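You operate a simulated robot arm through the tools that you are given. There is no shell and no other tool.

Carry out the task below with a simulated robot arm. There is one attempt and no reset: what you move stays moved.

Task
Set the handle tester's brake slider to the white card's mark and try the handle.
Fine: the card is on the black counter; star knob to LOOSE, slide, knob to TIGHT, then turn the white handle to OPEN and back to SHUT.

It is judged by the outcome, as a careful person would: the job done as asked, and still so three seconds after it is handed in. It fails if anything else is knocked over, pushed out of place, dropped, spilled or broken.

Robot
A 6-joint arm with a two-finger gripper, fixed in place. Base frame: the origin is on the floor under the middle of its stand, x ahead of it, y to its left, z up. Lengths are in cm, angles in degrees, forces in N, time in s.
It reaches about 120.6 cm from its shoulder. Its first joint turns from -166.0 to 166.0 degrees. Payload 2.45 kg.
The tool frame sits at the grasp point between the pads (the TCP): z along the fingers, y along the line on which they close. The tips reach 2 cm beyond it. The gripper opens to 14 cm; its body begins 16.8 cm behind the TCP.
Orientation is told as [roll, pitch, yaw] about the base's x, y, z axes, in that order, counted from this pose: with the fingers straight down and closing along the base's y, the tool's x points along the base's -x, its y along +y and its z along -z.

Tools
- The arm moves only by the tool arm_command. Its argument "rows" is a list of rows, each an object of numbers (a shift or turn left out is 0, a gripper value left out holds the last): "tx", "ty", "tz": the shift along the base's x, y, z in units of 20 mm (1.0 is 20 mm); "rx", "ry", "rz": the turn, a rotation vector about the base's x, y, z in units of 6 degrees (1.0 is 6 degrees). In form: [{"tx": .., "ty": .., "tz": .., "rx": .., "ry": .., "rz": ..}, ...]. A call has 1 to 20 rows; each row shifts and turns the commanded pose from where the row before left it. "hand" is the closure in counts, from 0 (fully open) to 255 (shut), set as the call begins (left out, the last holds). A call with a number of a shift or a turn outside -1 to 1 is refused whole. A row lasts 0.2 s, in which the tool goes at most 5 cm and 8.6 degrees; a call with a longer step from one row to the next is refused whole, and so is a gripper value outside its range. Where a pose cannot be reached the arm comes as near as it can. A force on the tool above 70 N (or 10 N above the force at the start of the call, whichever is more), or a blocked arm, ends the call early, and 0.2 s more pass. The fingers move at their own pace (about 4.5 cm/s each) and stop on an object; they squeeze with about 31 N. The grip force told is the motor's: it shows also when the fingers shut on nothing. Time passes only in rows, and 0.2 s behind the last, so rows that do not move let the fingers close. The reply holds the time, the measured pose of the TCP, the force on the tool along the base axes, the opening and the grip force, in the units named above and with some noise, with the torque about the TCP (base axes, N m) and any sound that the robot's microphone picked up.
- Cameras (640 x 400 px; columns grow to the right, rows downward): "scene" is fixed at [5, -50.14, 156.9]; the picture's right is [0.88, -0.48, 0.00], its down [-0.11, -0.21, -0.97] and it looks along [0.46, 0.85, -0.23] (base axes); focal length 352 px, centre (320, 200). "wrist" rides on the gripper at [7.8, 1.1, -20.9] in the tool frame; the picture's right is [-0.14, 0.99, 0.00], its down [-0.92, -0.13, -0.37] and it looks along [-0.36, -0.05, 0.93] (tool axes); focal length 280 px, centre (320, 200). There is no depth. A picture from a camera that has moved, and an enlarged one, comes with that camera's place and axes in the base frame and with its lens.
- grab_frame(camera): a new picture of that camera. No time passes.
- enlarge(camera, box): a new picture of the part [left, top, right, bottom] of that camera's present view, enlarged. No time passes.
- close_job(): hands the job in; it is judged then, once.

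Places have to be worked out from the pictures, the camera data and where the tool is seen. Open the gripper and draw the arm clear of the work before you hand the job in, unless the task says otherwise.

The tools are called as a command line: name --argument value ..., lists and objects as JSON in quotes. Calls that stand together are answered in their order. arm_command: Moves the arm, as the interface text tells. Its arguments: {"type":"object","properties":{"rows":{"type":"array","items":{"type":"object","properties":{"tx":{"type":"number"},"ty":{"type":"number"},"tz":{"type":"number"},"rx":{"type":"number"},"ry":{"type":"number"},"rz":{"type":"number"}}}},"hand":{"type":"number"}},"required":["rows"]} The other tools are called the same way: grab_frame (camera) takes a picture; enlarge (camera, box) takes an enlarged picture of a part of a camera's view; close_job () hands the job in.

At the start:

```text
clock: 0.0
eef_pos: [40.87, 26.4, 143.32]
orientation: [0.0, -0.1, 0.0]
wrist_force: [0.1, 0.6, -1.2]
torque: [0.03, 0.0, 0.02]
grip_width: 14.01
finger_force: 0.0
```

scene: 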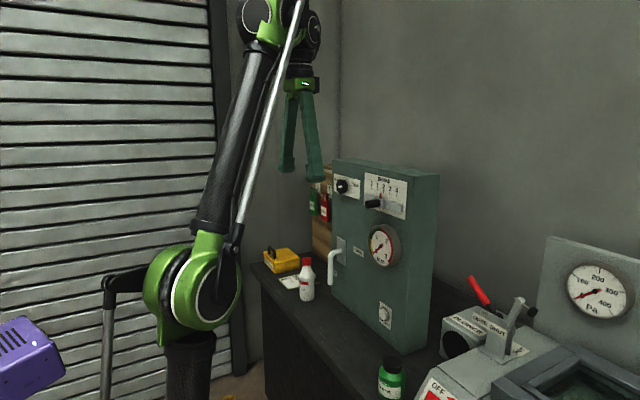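
wrist: 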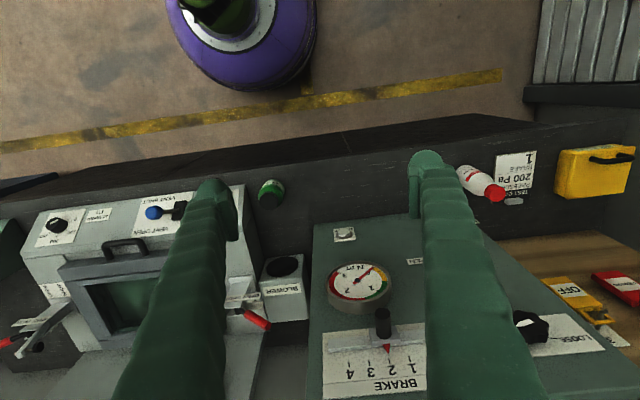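

I'll start by looking closely at the tester panel, the card and the counter through both cameras.

enlarge --camera "scene" --box '[320, 150, 450, 231]'

enlarge --camera "scene" --box '[250, 220, 442, 340]'

enlarge --camera "wrist" --box '[400, 120, 640, 270]'

enlarge --camera "wrist" --box '[300, 220, 588, 400]'

```text
4.92 times, centred on (385, 190) of scene
camera zoom: at [5.0, -50.14, 156.9], right [0.88, -0.48, 0.0], down [-0.11, -0.21, -0.97], along [0.46, 0.85, -0.23], focal length 1730 px, centre (0, 247)
```

zoom: 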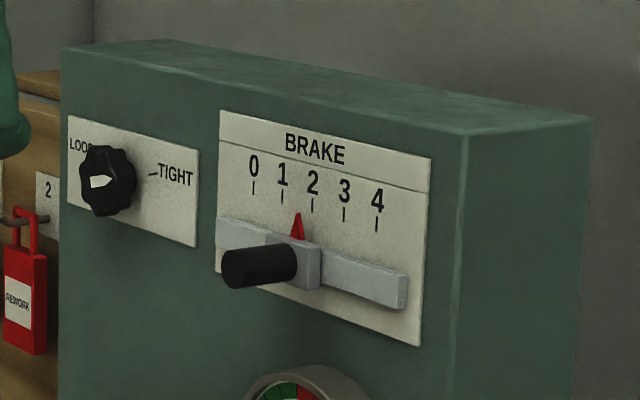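

```text
3.33 times, centred on (346, 280) of scene
camera zoom: at [5.0, -50.14, 156.9], right [0.88, -0.48, 0.0], down [-0.11, -0.21, -0.97], along [0.46, 0.85, -0.23], focal length 1172 px, centre (233, -67)
```

zoom: 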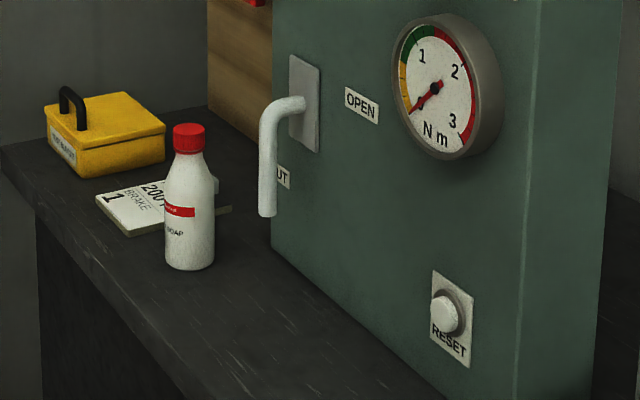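

```text
2.67 times, centred on (520, 195) of wrist
camera zoom: at [33.13, 27.46, 164.47], right [0.14, 0.99, 0.0], down [0.92, -0.13, 0.37], along [0.36, -0.05, -0.93], focal length 748 px, centre (-213, 213)
```

zoom: 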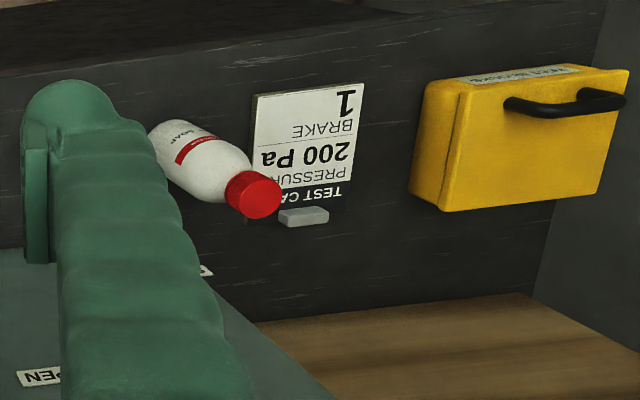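

```text
2.22 times, centred on (444, 310) of wrist
camera zoom: at [33.13, 27.46, 164.47], right [0.14, 0.99, 0.0], down [0.92, -0.13, 0.37], along [0.36, -0.05, -0.93], focal length 623 px, centre (44, -44)
```

zoom: 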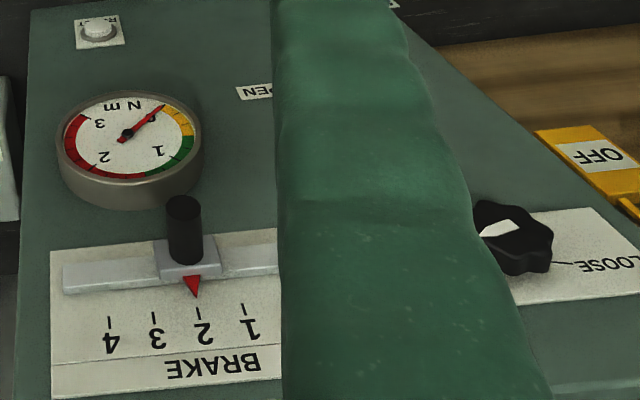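

The card reads "PRESSURE 200 Pa / BRAKE 1", so the slider goes to 1; it now sits at about 1.6. The panel faces -x at roughly x≈72, with the knob on its left (+y) side. I'll swing the gripper to point along +x, well clear of the panel, for a front view.

arm_command --rows '[{"ry": -1, "tx": -0.1}, {"ry": -1, "tx": -0.1}, {"ry": -1, "tx": -0.1}, {"ry": -1, "tx": -0.1}, {"ry": -1}, {"ry": -1}, {"ry": -1}, {"ry": -1}]' --hand 0

```text
clock: 1.8
eef_pos: [40.13, 26.27, 143.38]
orientation: [0.0, -48.0, 0.0]
wrist_force: [0.2, 0.1, -0.2]
torque: [-0.03, 0.04, -0.04]
grip_width: 13.98
finger_force: 0.1
```

The turn runs cleanly and the pose tracks the command. I'll finish the turn to about -90 and check both views.

arm_command --rows '[{"ry": -1}, {"ry": -1}, {"ry": -1}, {"ry": -1}, {"ry": -1}, {"ry": -1}, {"ry": -1}]'

grab_frame --camera "wrist"

grab_frame --camera "scene"

```text
clock: 3.4
eef_pos: [40.2, 26.35, 143.38]
orientation: [171.9, -89.9, -171.9]
wrist_force: [0.0, 0.3, 0.1]
torque: [-0.01, -0.02, -0.02]
grip_width: 14.0
finger_force: 0.0
```

```text
taken
camera wrist: at [19.26, 27.43, 135.69], right [0.0, 0.99, 0.14], down [-0.37, -0.13, 0.92], along [0.93, -0.05, 0.37], focal length 280 px, centre (320, 200)
```

wrist: 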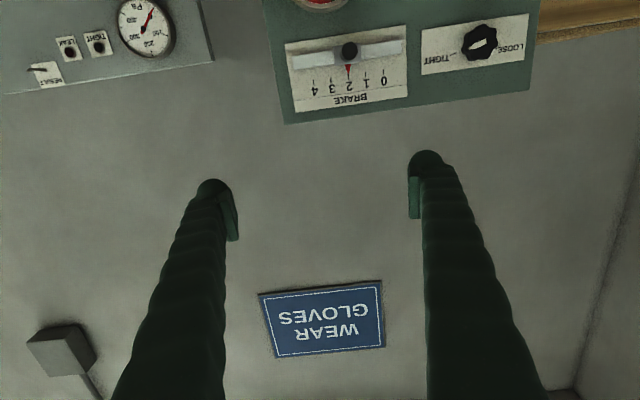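

```text
taken
```

scene: 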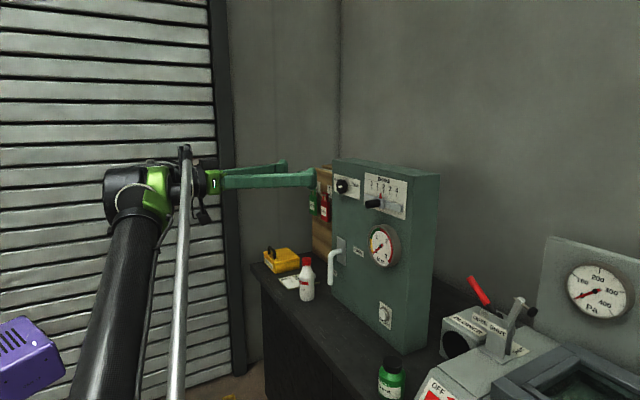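

The view is now front-on but upside down, with the panel at its top edge. I'll lower the tool and shift it towards the panel's centre line so that the knob, slider and handle are all in view.

arm_command --rows '[{"tz": -1, "ty": 0.5}, {"tz": -1, "ty": 0.5}, {"tz": -1, "ty": 0.5}, {"tz": -1, "ty": 0.5}, {"tz": -1, "ty": 0.5}, {"tz": -1, "ty": 0.5}, {"tz": -1, "ty": 0.5}, {"tz": -1, "ty": 0.5}, {"tz": -1, "ty": 0.5}, {"tz": -1, "ty": 0.5}]'

grab_frame --camera "wrist"

grab_frame --camera "scene"

```text
clock: 5.6
eef_pos: [40.25, 36.42, 123.4]
orientation: [-165.3, -90.0, 165.2]
wrist_force: [0.3, -0.1, -0.1]
torque: [-0.02, -0.03, 0.0]
grip_width: 13.99
finger_force: 0.0
```

```text
taken
camera wrist: at [19.25, 37.53, 115.64], right [0.0, 0.99, 0.14], down [-0.37, -0.13, 0.92], along [0.93, -0.05, 0.37], focal length 280 px, centre (320, 200)
```

wrist: 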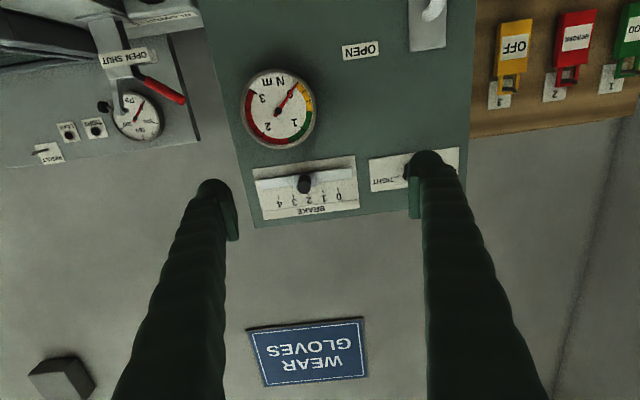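

```text
taken
```

scene: 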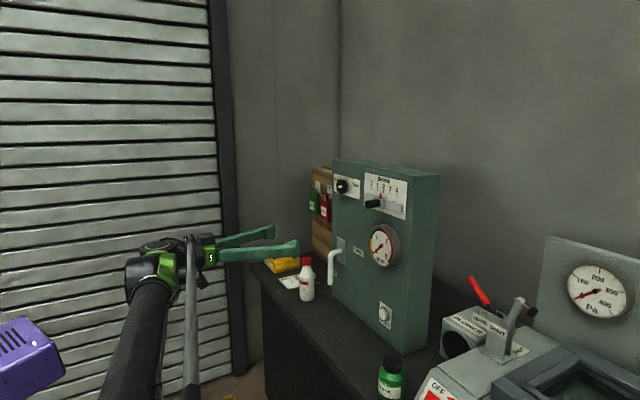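

From the two wrist views I put the slider knob's tip near (67, 32.6, 131), the panel face at x≈72.5, the star knob near (70, 53.4, 132) and the handle pivot near (y 54.5, z 107.5). I'll move sideways to look straight at the star knob.

arm_command --rows '[{"ty": 1, "tz": -0.2}, {"ty": 1, "tz": -0.2}, {"ty": 1, "tz": -0.2}, {"ty": 1, "tz": -0.2}, {"ty": 1, "tz": -0.2}, {"ty": 1, "tz": -0.2}, {"ty": 1, "tz": -0.2}, {"ty": 1, "tz": -0.2}, {"ty": 1, "tz": -0.2}]'

grab_frame --camera "wrist"

enlarge --camera "wrist" --box '[240, 150, 400, 250]'

grab_frame --camera "scene"

```text
clock: 7.6
eef_pos: [40.11, 54.25, 119.88]
orientation: [-137.5, -90.0, 137.5]
wrist_force: [0.6, -0.7, -0.4]
torque: [0.0, 0.02, 0.03]
grip_width: 14.01
finger_force: 0.0
```

```text
taken
camera wrist: at [19.19, 55.3, 112.15], right [0.0, 0.99, 0.14], down [-0.37, -0.13, 0.92], along [0.93, -0.05, 0.37], focal length 280 px, centre (320, 200)
```

wrist: 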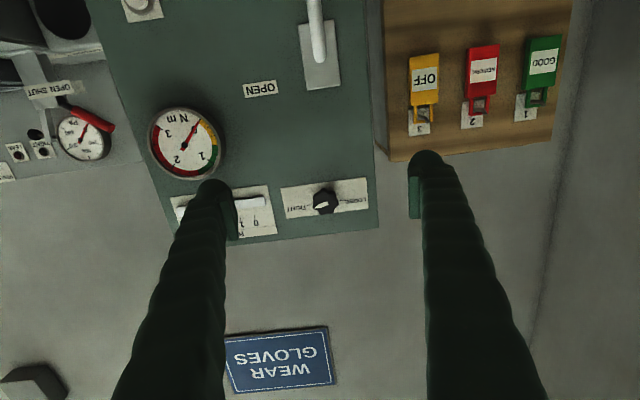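

```text
4.00 times, centred on (320, 200) of wrist
camera zoom: at [19.19, 55.3, 112.15], right [0.0, 0.99, 0.14], down [-0.37, -0.13, 0.92], along [0.93, -0.05, 0.37], focal length 1122 px, centre (320, 200)
```

zoom: 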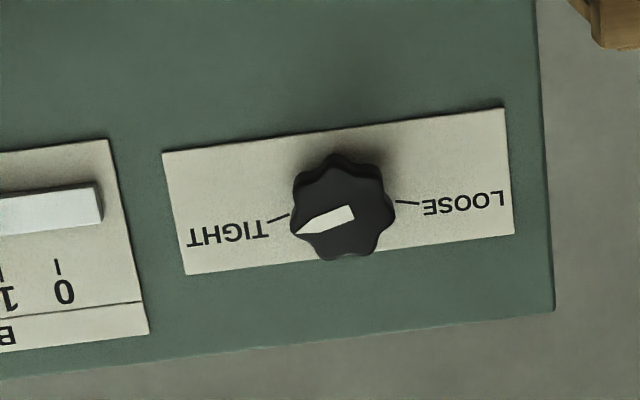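

```text
taken
```

scene: 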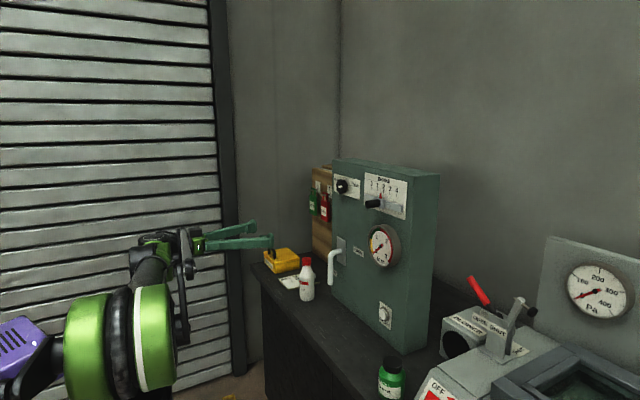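

The star knob's white pointer is on TIGHT, about 15° above horizontal on the right. LOOSE is the mirror position on the left, so loosening is roughly a 150° anticlockwise turn over the top. I'll zoom in on the knob and slider from the fixed camera to fix their depth.

enlarge --camera "scene" --box '[328, 168, 368, 208]'

enlarge --camera "wrist" --box '[280, 170, 376, 230]'

enlarge --camera "wrist" --box '[230, 0, 390, 100]'

```text
10.00 times, centred on (348, 188) of scene
camera zoom: at [5.0, -50.14, 156.9], right [0.88, -0.48, 0.0], down [-0.11, -0.21, -0.97], along [0.46, 0.85, -0.23], focal length 3515 px, centre (40, 320)
```

zoom: 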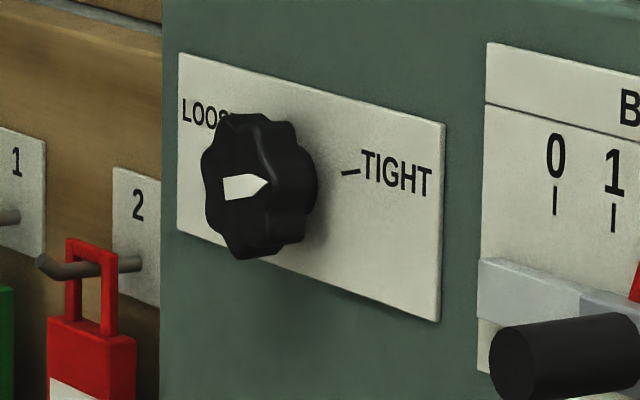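

```text
6.67 times, centred on (328, 200) of wrist
camera zoom: at [19.19, 55.3, 112.15], right [0.0, 0.99, 0.14], down [-0.37, -0.13, 0.92], along [0.93, -0.05, 0.37], focal length 1869 px, centre (267, 200)
```

zoom: 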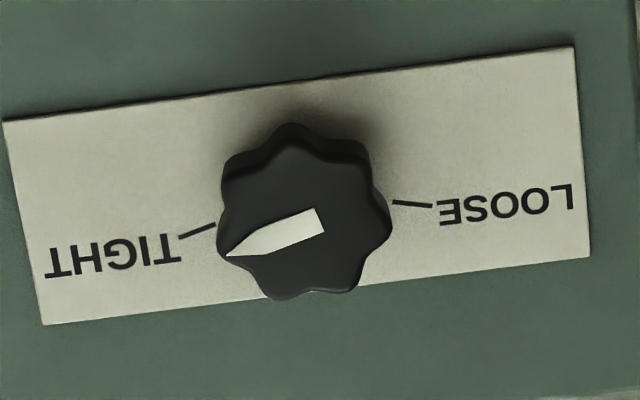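

```text
4.00 times, centred on (310, 50) of wrist
camera zoom: at [19.19, 55.3, 112.15], right [0.0, 0.99, 0.14], down [-0.37, -0.13, 0.92], along [0.93, -0.05, 0.37], focal length 1122 px, centre (360, 800)
```

zoom: 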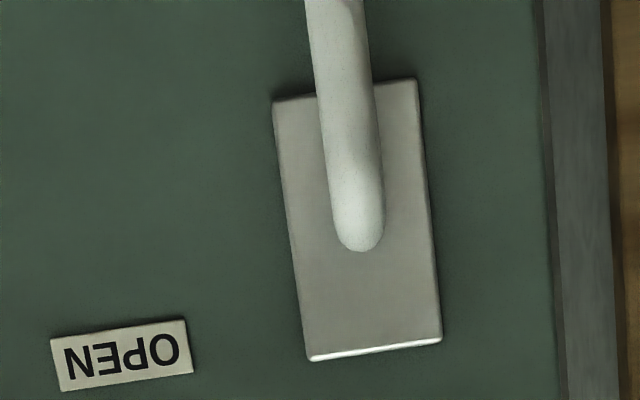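

The knob is about 4.9 cm across, its axis near y=53.9, z=133.1, and its front at about x=70.3. I'll pre-roll the gripper +72° here in free space, so one grip can cover the whole loosening turn.

arm_command --rows '[{"rx": 1}, {"rx": 1}, {"rx": 1}, {"rx": 1}, {"rx": 1}, {"rx": 1}, {"rx": 1}, {"rx": 1}, {"rx": 1}, {"rx": 1}, {"rx": 1}, {"rx": 1}]'

grab_frame --camera "wrist"

grab_frame --camera "scene"

```text
clock: 10.2
eef_pos: [40.15, 54.42, 119.78]
orientation: [90.1, -17.9, -90.0]
wrist_force: [-0.1, -0.8, 0.5]
torque: [-0.01, 0.0, 0.01]
grip_width: 13.99
finger_force: 0.1
```

```text
taken
camera wrist: at [19.26, 62.14, 118.59], right [0.0, 0.17, 0.98], down [-0.37, -0.92, 0.16], along [0.93, -0.36, 0.06], focal length 280 px, centre (320, 200)
```

wrist: 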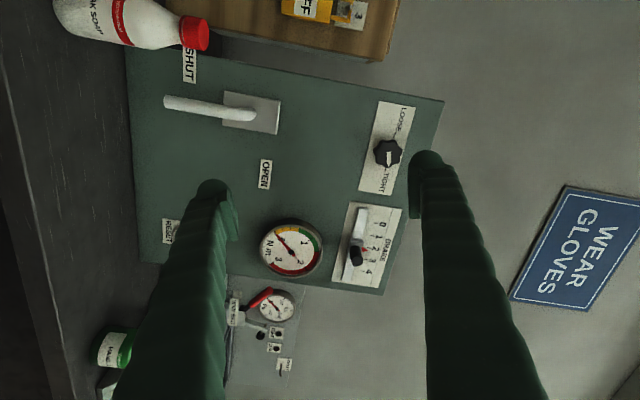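

```text
taken
```

scene: 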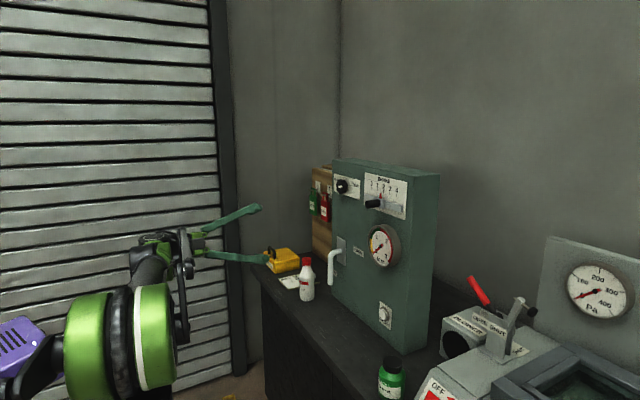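

This rolled view shows the whole panel well: the handle points down at SHUT, and the OPEN label is to the pivot's right. I'll zoom in on the handle and slider here before moving in.

enlarge --camera "wrist" --box '[130, 30, 306, 196]'

enlarge --camera "wrist" --box '[330, 190, 426, 300]'

enlarge --camera "wrist" --box '[350, 90, 446, 210]'

```text
2.41 times, centred on (218, 113) of wrist
camera zoom: at [19.26, 62.14, 118.59], right [0.0, 0.17, 0.98], down [-0.37, -0.92, 0.16], along [0.93, -0.36, 0.06], focal length 676 px, centre (566, 410)
```

zoom: 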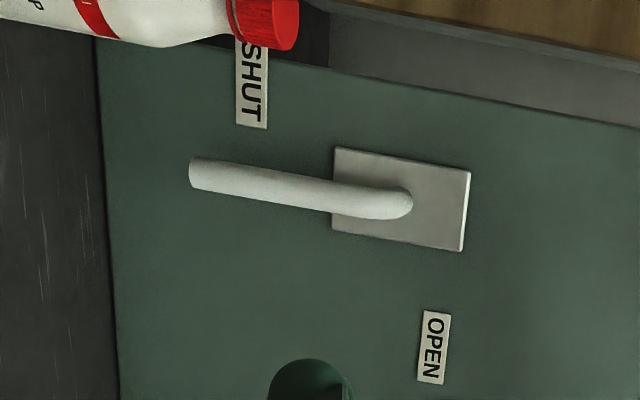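

```text
3.64 times, centred on (378, 245) of wrist
camera zoom: at [19.26, 62.14, 118.59], right [0.0, 0.17, 0.98], down [-0.37, -0.92, 0.16], along [0.93, -0.36, 0.06], focal length 1020 px, centre (109, 36)
```

zoom: 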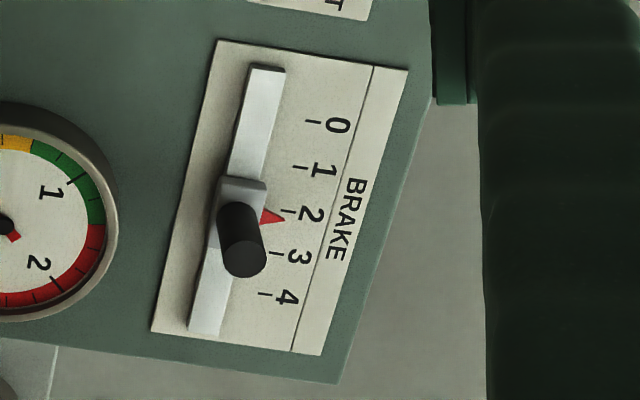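

```text
3.33 times, centred on (398, 150) of wrist
camera zoom: at [19.26, 62.14, 118.59], right [0.0, 0.17, 0.98], down [-0.37, -0.92, 0.16], along [0.93, -0.36, 0.06], focal length 935 px, centre (60, 367)
```

zoom: 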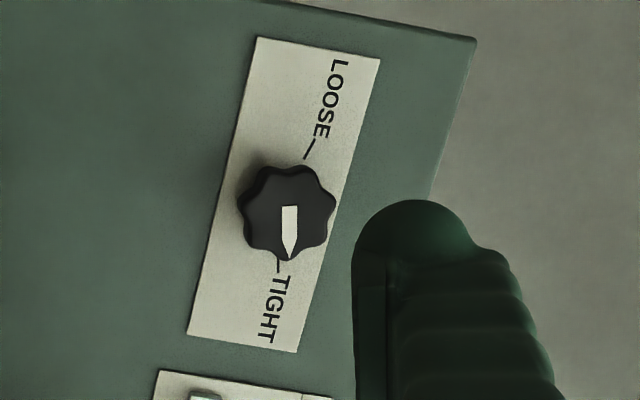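

Ticks are 3.0 cm apart (mark 1 at y≈35.5, mark 2 at y≈32.5) and the slider is now at 2, so it must move 3.0 cm towards +y. I put the star knob's axis at about (y 53.6, z 132.9) and will move to a standoff 10 cm in front of it.

arm_command --rows '[{"tz": 0.82}, {"tz": 0.82}, {"tz": 0.82, "tx": 0.8, "ty": -0.05}, {"tz": 0.82, "tx": 0.9, "ty": -0.05}, {"tz": 0.82, "tx": 1, "ty": -0.05}, {"tz": 0.82, "tx": 1, "ty": -0.05}, {"tz": 0.82, "tx": 1, "ty": -0.05}, {"tz": 0.82, "tx": 1, "ty": -0.05}, {"tx": 1, "ty": -0.05}, {"tx": 1, "ty": -0.05}, {"tx": 1}, {"tx": 1}]'

grab_frame --camera "wrist"

grab_frame --camera "scene"

```text
clock: 12.8
eef_pos: [59.46, 53.62, 133.03]
orientation: [89.9, -18.0, -90.0]
wrist_force: [-0.6, 0.9, -0.2]
torque: [-0.03, 0.0, 0.0]
grip_width: 14.02
finger_force: 0.0
```

```text
taken
camera wrist: at [38.64, 61.38, 131.77], right [0.0, 0.18, 0.98], down [-0.37, -0.92, 0.16], along [0.93, -0.36, 0.06], focal length 280 px, centre (320, 200)
```

wrist: 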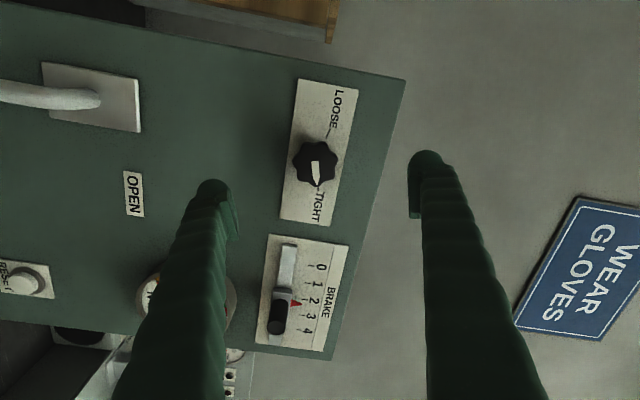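

```text
taken
```

scene: 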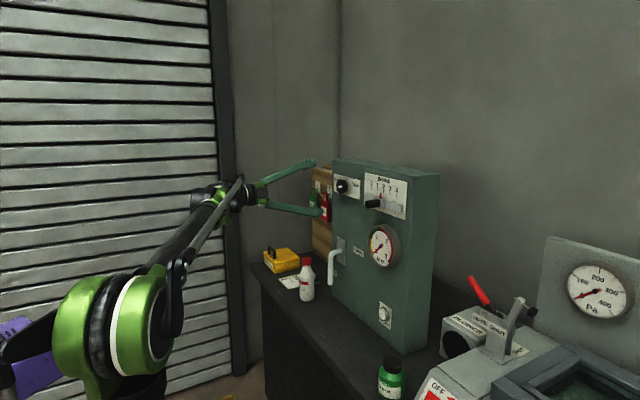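

The knob sits where I expected, between the fingers. I'll zoom in to refine its centre and depth before moving onto it.

enlarge --camera "wrist" --box '[270, 70, 398, 230]'

enlarge --camera "scene" --box '[250, 145, 378, 225]'

```text
2.50 times, centred on (334, 150) of wrist
camera zoom: at [38.64, 61.38, 131.77], right [0.0, 0.18, 0.98], down [-0.37, -0.92, 0.16], along [0.93, -0.36, 0.06], focal length 701 px, centre (285, 325)
```

zoom: 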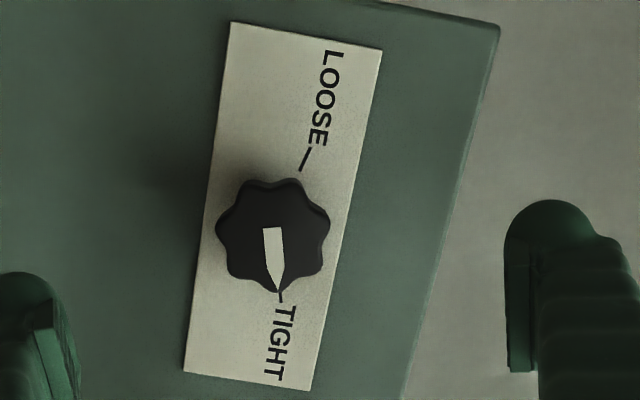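

```text
5.00 times, centred on (314, 185) of scene
camera zoom: at [5.0, -50.14, 156.9], right [0.88, -0.48, 0.0], down [-0.11, -0.21, -0.97], along [0.46, 0.85, -0.23], focal length 1758 px, centre (350, 275)
```

zoom: 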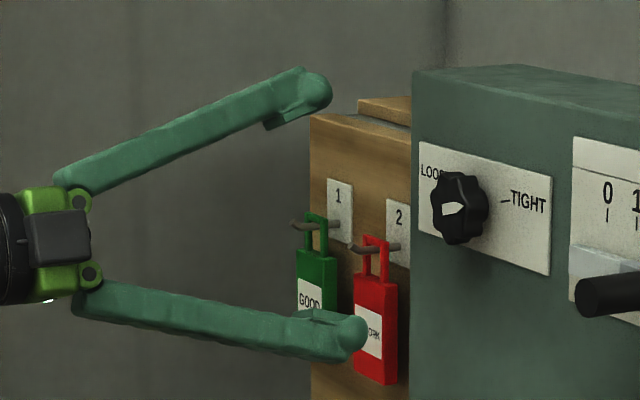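

Refined: knob axis near (y 53.7, z 132.75), front face at about x=69.5, panel at about x=72.3. I'll advance with the fingers open to TCP x≈68.8, which leaves the tips short of the panel.

arm_command --rows '[{"tx": 0.8, "ty": 0.04, "tz": -0.1}, {"tx": 0.8, "tz": -0.04}, {"tx": 0.8}, {"tx": 0.8}, {"tx": 0.8}, {"tx": 0.4}, {"tx": 0.25}]'

grab_frame --camera "wrist"

enlarge --camera "scene" --box '[270, 140, 398, 220]'

```text
clock: 14.4
eef_pos: [68.76, 53.58, 132.57]
orientation: [90.0, -18.1, -90.1]
wrist_force: [0.1, 0.0, -0.5]
torque: [-0.01, -0.03, -0.02]
grip_width: 14.0
finger_force: 0.2
```

```text
taken
camera wrist: at [47.93, 61.38, 131.39], right [0.0, 0.18, 0.98], down [-0.37, -0.92, 0.16], along [0.93, -0.36, 0.06], focal length 280 px, centre (320, 200)
```

wrist: 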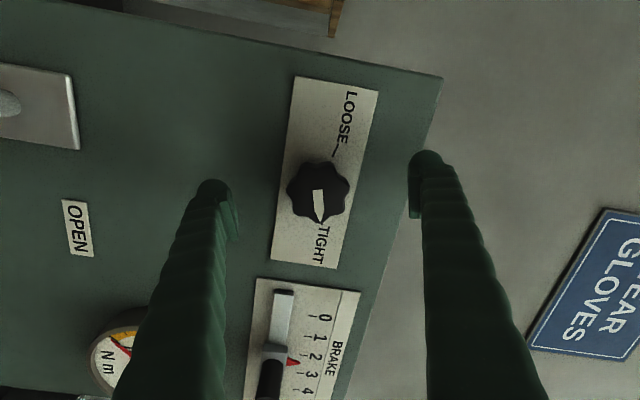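

```text
5.00 times, centred on (334, 180) of scene
camera zoom: at [5.0, -50.14, 156.9], right [0.88, -0.48, 0.0], down [-0.11, -0.21, -0.97], along [0.46, 0.85, -0.23], focal length 1758 px, centre (250, 300)
```

zoom: 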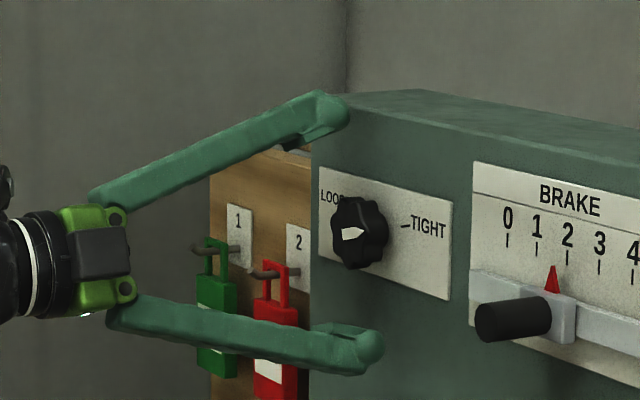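

The knob is centred on the TCP. I'll close partway to about 6 cm first, to check that the tips clear the panel as they swing in.

arm_command --rows '[{}, {}, {}, {}, {}, {}]' --hand 145

grab_frame --camera "wrist"

enlarge --camera "scene" --box '[270, 140, 398, 220]'

```text
clock: 15.8
eef_pos: [68.78, 53.58, 132.65]
orientation: [89.9, -18.0, -90.0]
wrist_force: [0.1, 0.2, -0.8]
torque: [0.01, -0.01, -0.01]
grip_width: 6.04
finger_force: 0.2
```

```text
taken
camera wrist: at [47.91, 61.39, 131.39], right [0.0, 0.18, 0.98], down [-0.37, -0.92, 0.16], along [0.93, -0.36, 0.06], focal length 280 px, centre (320, 200)
```

wrist: 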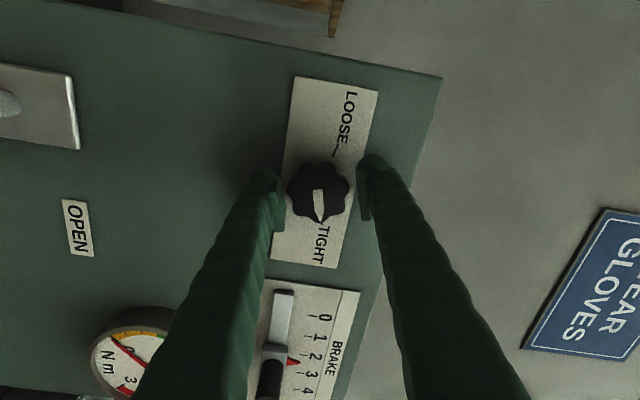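

```text
5.00 times, centred on (334, 180) of scene
camera zoom: at [5.0, -50.14, 156.9], right [0.88, -0.48, 0.0], down [-0.11, -0.21, -0.97], along [0.46, 0.85, -0.23], focal length 1758 px, centre (250, 300)
```

zoom: 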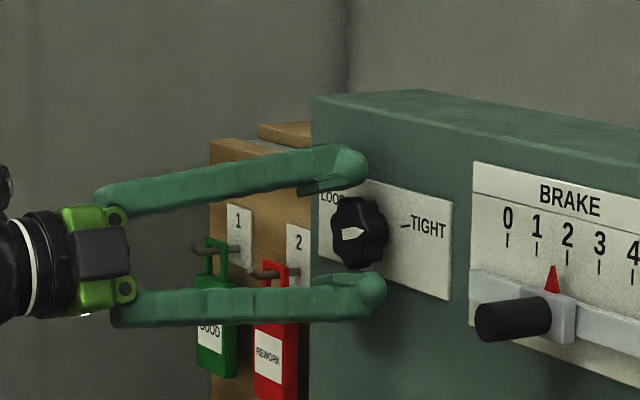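

The fingers straddle the knob with no contact. I'll advance another 0.5 cm for a fuller bite, then close onto the knob.

arm_command --rows '[{"tx": 0.25, "ty": 0.05}, {}]'

arm_command --rows '[{}, {}, {}, {}]' --hand 255

grab_frame --camera "wrist"

```text
clock: 16.4
eef_pos: [69.25, 53.84, 132.61]
orientation: [90.0, -18.0, -90.0]
wrist_force: [0.2, 0.9, 1.1]
torque: [-0.01, -0.02, 0.01]
grip_width: 6.04
finger_force: 0.1
```

```text
clock: 17.4
eef_pos: [69.27, 53.71, 132.52]
orientation: [89.9, -18.0, -90.0]
wrist_force: [-25.3, -20.7, -58.0]
torque: [0.06, 0.92, -0.35]
grip_width: 4.96
finger_force: 45.7
```

```text
taken
camera wrist: at [48.46, 61.49, 131.28], right [0.0, 0.17, 0.98], down [-0.37, -0.91, 0.16], along [0.93, -0.36, 0.06], focal length 280 px, centre (320, 200)
```

wrist: 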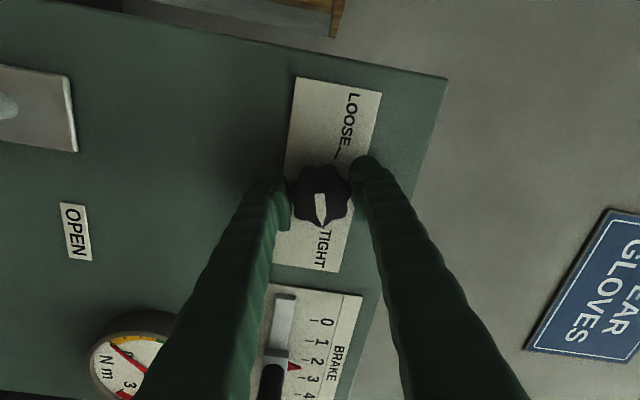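

The grip is on, but there's a 60 N side load along the closing line because the knob centre is slightly below my TCP. I'll shift the tool a little that way to even out the squeeze.

arm_command --rows '[{"tz": -0.05, "ty": -0.016}, {}]'

```text
clock: 18.0
eef_pos: [69.29, 53.58, 132.51]
orientation: [90.0, -18.0, -90.0]
wrist_force: [-23.1, -20.4, -50.7]
torque: [0.0, 0.75, -0.33]
grip_width: 4.98
finger_force: 44.8
```

A 1 mm shift took off about 8 N, so I'll continue in the same direction.

arm_command --rows '[{"tz": -0.1, "ty": -0.033}, {"tz": -0.1, "ty": -0.033}, {}]'

```text
clock: 18.8
eef_pos: [69.27, 53.6, 132.43]
orientation: [90.2, -18.1, -90.0]
wrist_force: [15.9, 13.0, 38.2]
torque: [-0.18, -0.03, -0.23]
grip_width: 4.96
finger_force: 44.8
```

It overshot slightly to the other side, so I'll come back about 1.7 mm to centre it.

arm_command --rows '[{"tz": 0.08, "ty": 0.026}, {}]'

```text
clock: 19.4
eef_pos: [69.27, 53.73, 132.36]
orientation: [90.1, -18.0, -90.0]
wrist_force: [16.8, 12.9, 38.8]
torque: [-0.34, -0.24, 0.16]
grip_width: 4.96
finger_force: 45.6
```

The reading is unchanged because friction is holding it, so I'll nudge a bit further the same way.

arm_command --rows '[{"tz": 0.05, "ty": 0.016}, {"tz": 0.05, "ty": 0.016}, {}]'

```text
clock: 20.2
eef_pos: [69.27, 53.68, 132.42]
orientation: [90.0, -17.9, -90.0]
wrist_force: [6.9, 5.9, 7.2]
torque: [-0.29, -0.02, 0.13]
grip_width: 4.97
finger_force: 45.0
```

The side load is now small. I'll begin loosening anticlockwise (negative rx), starting with a short 24° test.

arm_command --rows '[{"rx": -0.6}, {"rx": -0.8}, {"rx": -0.8}, {"rx": -0.9}, {"rx": -0.9}]'

enlarge --camera "wrist" --box '[240, 70, 400, 270]'

```text
clock: 21.4
eef_pos: [69.28, 53.6, 132.42]
orientation: [89.7, -42.0, -89.9]
wrist_force: [-21.0, -14.0, -39.7]
torque: [0.05, 0.49, -0.3]
grip_width: 4.96
finger_force: 44.6
```

```text
2.00 times, centred on (320, 170) of wrist
camera zoom: at [48.42, 60.2, 128.13], right [0.0, 0.56, 0.83], down [-0.37, -0.77, 0.52], along [0.93, -0.31, 0.2], focal length 561 px, centre (320, 260)
```

zoom: 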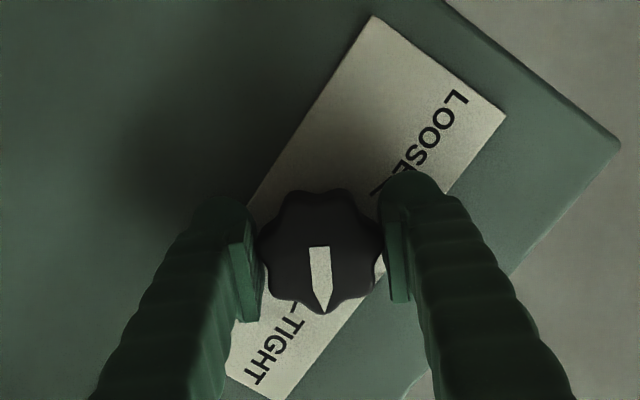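

The knob is turning with the gripper and the pointer has left TIGHT. Loads are acceptable, so I'll carry on in short calls and watch the forces.

arm_command --rows '[{"rx": -1, "tz": -0.02, "ty": -0.02}, {"rx": -1}, {"rx": -1}, {"rx": -1}, {"rx": -1}]'

```text
clock: 22.6
eef_pos: [69.43, 53.52, 132.51]
orientation: [90.1, -72.1, -90.2]
wrist_force: [-23.1, -28.6, -31.1]
torque: [-0.03, 0.36, -0.55]
grip_width: 5.0
finger_force: 45.2
```

The turn is at 54° of about 150°. The tool is being pulled towards -y and -z, so I'll add a small centring shift while turning on.

arm_command --rows '[{"rx": -1, "ty": -0.05, "tz": -0.05}, {"rx": -1, "ty": -0.03, "tz": -0.03}, {"rx": -1}, {"rx": -1}]'

enlarge --camera "wrist" --box '[240, 70, 400, 270]'

```text
clock: 23.6
eef_pos: [69.14, 53.53, 132.41]
orientation: [-90.9, -83.9, 91.0]
wrist_force: [12.9, -3.5, 29.1]
torque: [-0.05, -0.31, 0.11]
grip_width: 5.04
finger_force: 45.2
```

```text
2.00 times, centred on (320, 170) of wrist
camera zoom: at [48.47, 53.72, 124.71], right [0.0, 1.0, 0.03], down [-0.37, -0.03, 0.93], along [0.93, -0.01, 0.37], focal length 561 px, centre (320, 260)
```

zoom: 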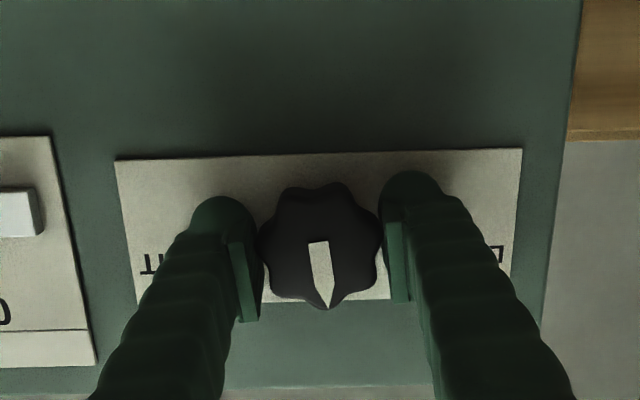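

The turn is 78° done, with the pointer near vertical. I'll continue in calls of four rows.

arm_command --rows '[{"rx": -1, "tz": 0.04}, {"rx": -1, "tz": 0.02}, {"rx": -1}, {"rx": -1}]'

```text
clock: 24.6
eef_pos: [69.29, 53.46, 132.54]
orientation: [-90.0, -59.9, 90.0]
wrist_force: [7.5, 0.9, 14.7]
torque: [0.02, -0.05, 0.06]
grip_width: 4.97
finger_force: 44.8
```

Forces are low at 102°. I'll go on with another 36°.

arm_command --rows '[{"rx": -1}, {"rx": -1}, {"rx": -1}, {"rx": -1}, {"rx": -1}, {"rx": -1}]'

enlarge --camera "wrist" --box '[240, 70, 400, 270]'

enlarge --camera "scene" --box '[270, 140, 398, 220]'

```text
clock: 26.0
eef_pos: [69.17, 53.5, 132.4]
orientation: [-90.0, -23.8, 90.0]
wrist_force: [4.0, -2.1, 8.9]
torque: [0.0, -0.03, -0.12]
grip_width: 4.98
finger_force: 45.1
```

```text
2.00 times, centred on (320, 170) of wrist
camera zoom: at [48.43, 46.74, 128.45], right [0.0, 0.53, -0.85], down [-0.37, 0.79, 0.49], along [0.93, 0.31, 0.19], focal length 561 px, centre (320, 260)
```

zoom: 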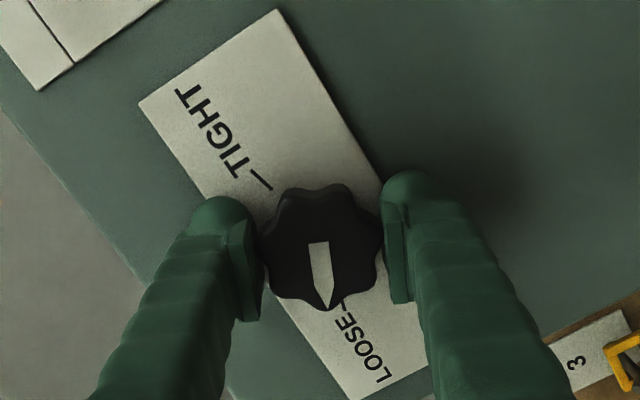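

```text
5.00 times, centred on (334, 180) of scene
camera zoom: at [5.0, -50.14, 156.9], right [0.88, -0.48, 0.0], down [-0.11, -0.21, -0.97], along [0.46, 0.85, -0.23], focal length 1758 px, centre (250, 300)
```

zoom: 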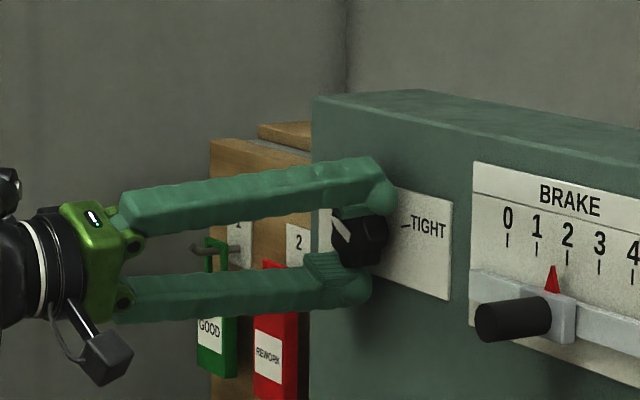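

At 138° the pointer is about 22° above horizontal on the left, some 7–10° short of the LOOSE tick. I'll turn the rest gently.

arm_command --rows '[{"rx": -0.7}, {"rx": -0.7}, {"rx": -0.4}, {}]'

enlarge --camera "wrist" --box '[240, 70, 400, 270]'

```text
clock: 27.0
eef_pos: [69.31, 53.44, 132.58]
orientation: [-89.9, -13.2, 90.0]
wrist_force: [-3.0, -5.3, -5.6]
torque: [0.49, 0.13, -0.05]
grip_width: 4.96
finger_force: 45.7
```

```text
2.00 times, centred on (320, 170) of wrist
camera zoom: at [48.42, 46.12, 129.81], right [0.0, 0.36, -0.93], down [-0.37, 0.87, 0.33], along [0.93, 0.34, 0.13], focal length 561 px, centre (320, 260)
```

zoom: 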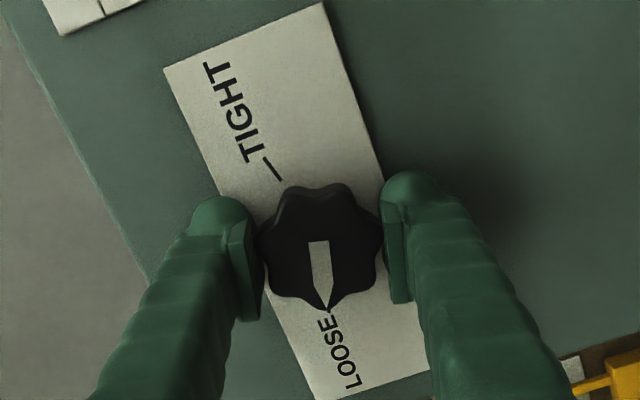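

The pointer sits on the LOOSE tick, and the torque has risen to 0.5 N·m, so the knob is at its stop. I'll open the fingers and back straight off.

arm_command --rows '[{}, {}, {}, {}, {}]' --hand 100

arm_command --rows '[{"tx": -0.5}, {"tx": -1}, {"tx": -1}, {"tx": -1}, {"tx": -1}, {"tx": -1}]'

grab_frame --camera "wrist"

enlarge --camera "scene" --box '[320, 150, 448, 230]'

```text
clock: 28.2
eef_pos: [69.25, 53.53, 132.59]
orientation: [-90.0, -13.2, 90.0]
wrist_force: [0.5, -0.1, 0.9]
torque: [0.05, 0.01, 0.01]
grip_width: 8.5
finger_force: 0.1
```

```text
clock: 29.6
eef_pos: [58.37, 53.44, 132.45]
orientation: [-90.0, -13.2, 90.0]
wrist_force: [0.0, 0.9, 0.5]
torque: [0.0, -0.02, 0.0]
grip_width: 8.51
finger_force: 0.1
```

```text
taken
camera wrist: at [37.51, 46.14, 129.81], right [0.0, 0.36, -0.93], down [-0.37, 0.87, 0.33], along [0.93, 0.34, 0.13], focal length 280 px, centre (320, 200)
```

wrist: 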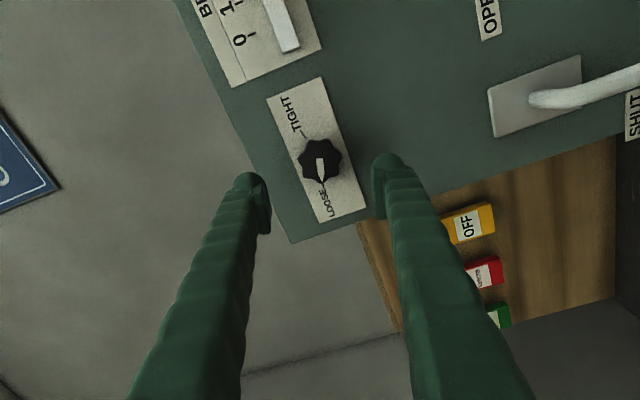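

```text
5.00 times, centred on (384, 190) of scene
camera zoom: at [5.0, -50.14, 156.9], right [0.88, -0.48, 0.0], down [-0.11, -0.21, -0.97], along [0.46, 0.85, -0.23], focal length 1758 px, centre (0, 250)
```

zoom: 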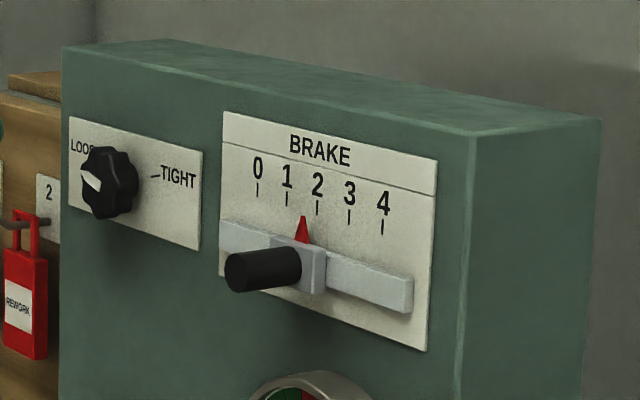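

The knob is on LOOSE. Now the slider: I'll roll back to zero, so the fingers close along y and the camera sits square to the scale, and move in front of the slider's black knob at about (y 32.6, z 131).

arm_command --rows '[{"rx": 0.985, "ty": -0.8}, {"rx": 0.985, "ty": -0.8}, {"rx": 0.985, "ty": -0.8}, {"rx": 0.985, "ty": -0.8}, {"rx": 0.985, "ty": -0.8}, {"rx": 0.985, "ty": -0.8}, {"rx": 0.985, "ty": -0.8}, {"rx": 0.985, "ty": -0.8, "tz": -0.1}, {"rx": 0.985, "ty": -0.8, "tz": -0.1}, {"rx": 0.985, "ty": -0.8, "tz": -0.1}, {"rx": 0.985, "ty": -0.8, "tz": -0.1}, {"rx": 0.985, "ty": -0.8, "tz": -0.1}, {"rx": 0.985, "ty": -0.8, "tz": -0.1}]'

grab_frame --camera "wrist"

enlarge --camera "wrist" --box '[240, 130, 400, 230]'

```text
clock: 32.4
eef_pos: [58.15, 32.69, 131.32]
orientation: [89.6, -89.8, -89.6]
wrist_force: [0.4, -0.5, 0.6]
torque: [0.02, 0.01, -0.02]
grip_width: 8.52
finger_force: 0.0
```

```text
taken
camera wrist: at [37.39, 33.7, 123.63], right [0.0, 0.99, 0.14], down [-0.37, -0.13, 0.92], along [0.93, -0.05, 0.36], focal length 280 px, centre (320, 200)
```

wrist: 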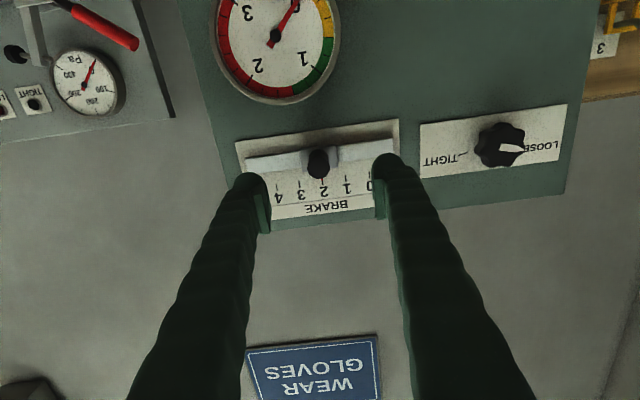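

```text
4.00 times, centred on (320, 180) of wrist
camera zoom: at [37.39, 33.7, 123.63], right [0.0, 0.99, 0.14], down [-0.37, -0.13, 0.92], along [0.93, -0.05, 0.36], focal length 1122 px, centre (320, 280)
```

zoom: 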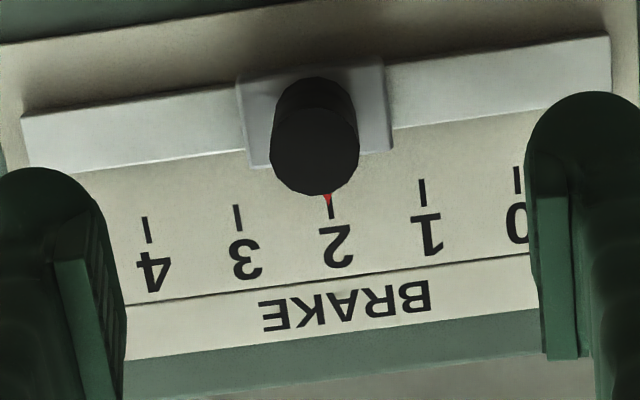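

The slider pointer reads 2.0 square-on, its knob centred at about (y 32.55, z 131.1), with the tip near x=66.9. I'll advance to TCP x≈67.9 with the fingers either side of the knob.

arm_command --rows '[{"tx": 0.9, "ty": -0.04, "tz": -0.08}, {"tx": 0.9}, {"tx": 0.9}, {"tx": 0.9}, {"tx": 0.8}, {"tx": 0.45}]'

arm_command --rows '[{}, {}, {}, {}]' --hand 185

grab_frame --camera "wrist"

enlarge --camera "scene" --box '[320, 150, 448, 230]'

```text
clock: 33.8
eef_pos: [67.94, 32.5, 131.18]
orientation: [92.2, -89.9, -92.2]
wrist_force: [-0.2, -0.2, -0.3]
torque: [-0.01, -0.01, 0.04]
grip_width: 8.5
finger_force: 0.0
```

```text
clock: 34.8
eef_pos: [68.09, 32.6, 131.1]
orientation: [88.3, -90.0, -88.2]
wrist_force: [-0.1, 0.4, 0.1]
torque: [0.0, -0.02, -0.03]
grip_width: 3.85
finger_force: 0.1
```

```text
taken
camera wrist: at [47.19, 33.65, 123.46], right [0.0, 0.99, 0.14], down [-0.37, -0.13, 0.92], along [0.93, -0.05, 0.37], focal length 280 px, centre (320, 200)
```

wrist: 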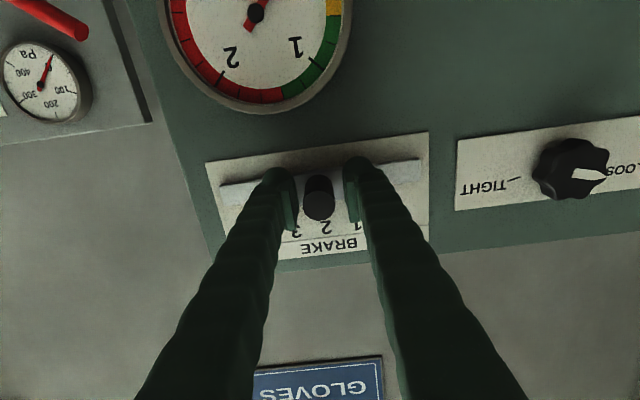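

```text
5.00 times, centred on (384, 190) of scene
camera zoom: at [5.0, -50.14, 156.9], right [0.88, -0.48, 0.0], down [-0.11, -0.21, -0.97], along [0.46, 0.85, -0.23], focal length 1758 px, centre (0, 250)
```

zoom: 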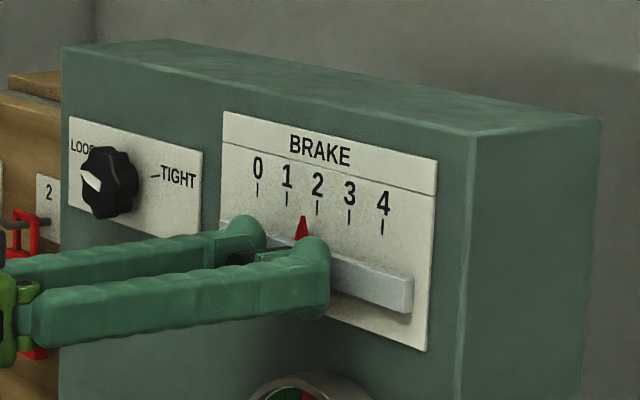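

The fingers straddle the slider knob with no contact load. I'll close on it.

arm_command --rows '[{}, {}, {}, {}]' --hand 255

enlarge --camera "wrist" --box '[220, 120, 420, 270]'

```text
clock: 35.8
eef_pos: [67.88, 32.58, 131.24]
orientation: [153.5, -89.9, -153.4]
wrist_force: [-33.6, 0.9, -7.9]
torque: [0.01, 0.21, -0.05]
grip_width: 2.26
finger_force: 45.3
```

```text
2.67 times, centred on (320, 195) of wrist
camera zoom: at [46.96, 33.7, 123.5], right [0.0, 0.99, 0.14], down [-0.37, -0.13, 0.92], along [0.93, -0.05, 0.37], focal length 748 px, centre (320, 213)
```

zoom: 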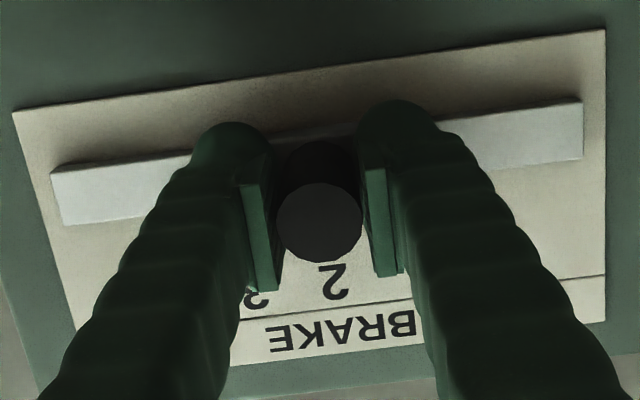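

The grip holds, with a 34 N push along -x. I'll ease back a touch to relax that, then slide about 1 cm towards +y as a trial.

arm_command --rows '[{"tx": -0.05}, {"tx": -0.03}, {}]'

arm_command --rows '[{"ty": 0.1}, {"ty": 0.2}, {"ty": 0.2}, {}]'

enlarge --camera "scene" --box '[320, 150, 448, 230]'

```text
clock: 36.6
eef_pos: [67.84, 32.55, 131.14]
orientation: [156.9, -90.0, -156.9]
wrist_force: [-15.2, 3.0, -6.5]
torque: [0.06, 0.15, 0.07]
grip_width: 2.28
finger_force: 44.3
```

```text
clock: 37.6
eef_pos: [67.66, 33.52, 131.14]
orientation: [167.6, -89.9, -167.6]
wrist_force: [0.2, -3.0, 11.5]
torque: [0.04, -0.16, -0.03]
grip_width: 2.27
finger_force: 45.4
```

```text
5.00 times, centred on (384, 190) of scene
camera zoom: at [5.0, -50.14, 156.9], right [0.88, -0.48, 0.0], down [-0.11, -0.21, -0.97], along [0.46, 0.85, -0.23], focal length 1758 px, centre (0, 250)
```

zoom: 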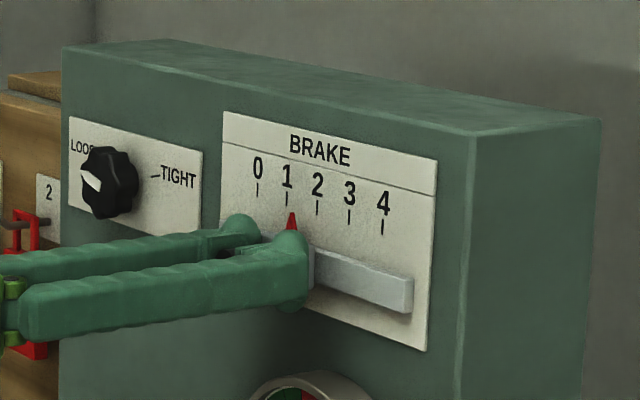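

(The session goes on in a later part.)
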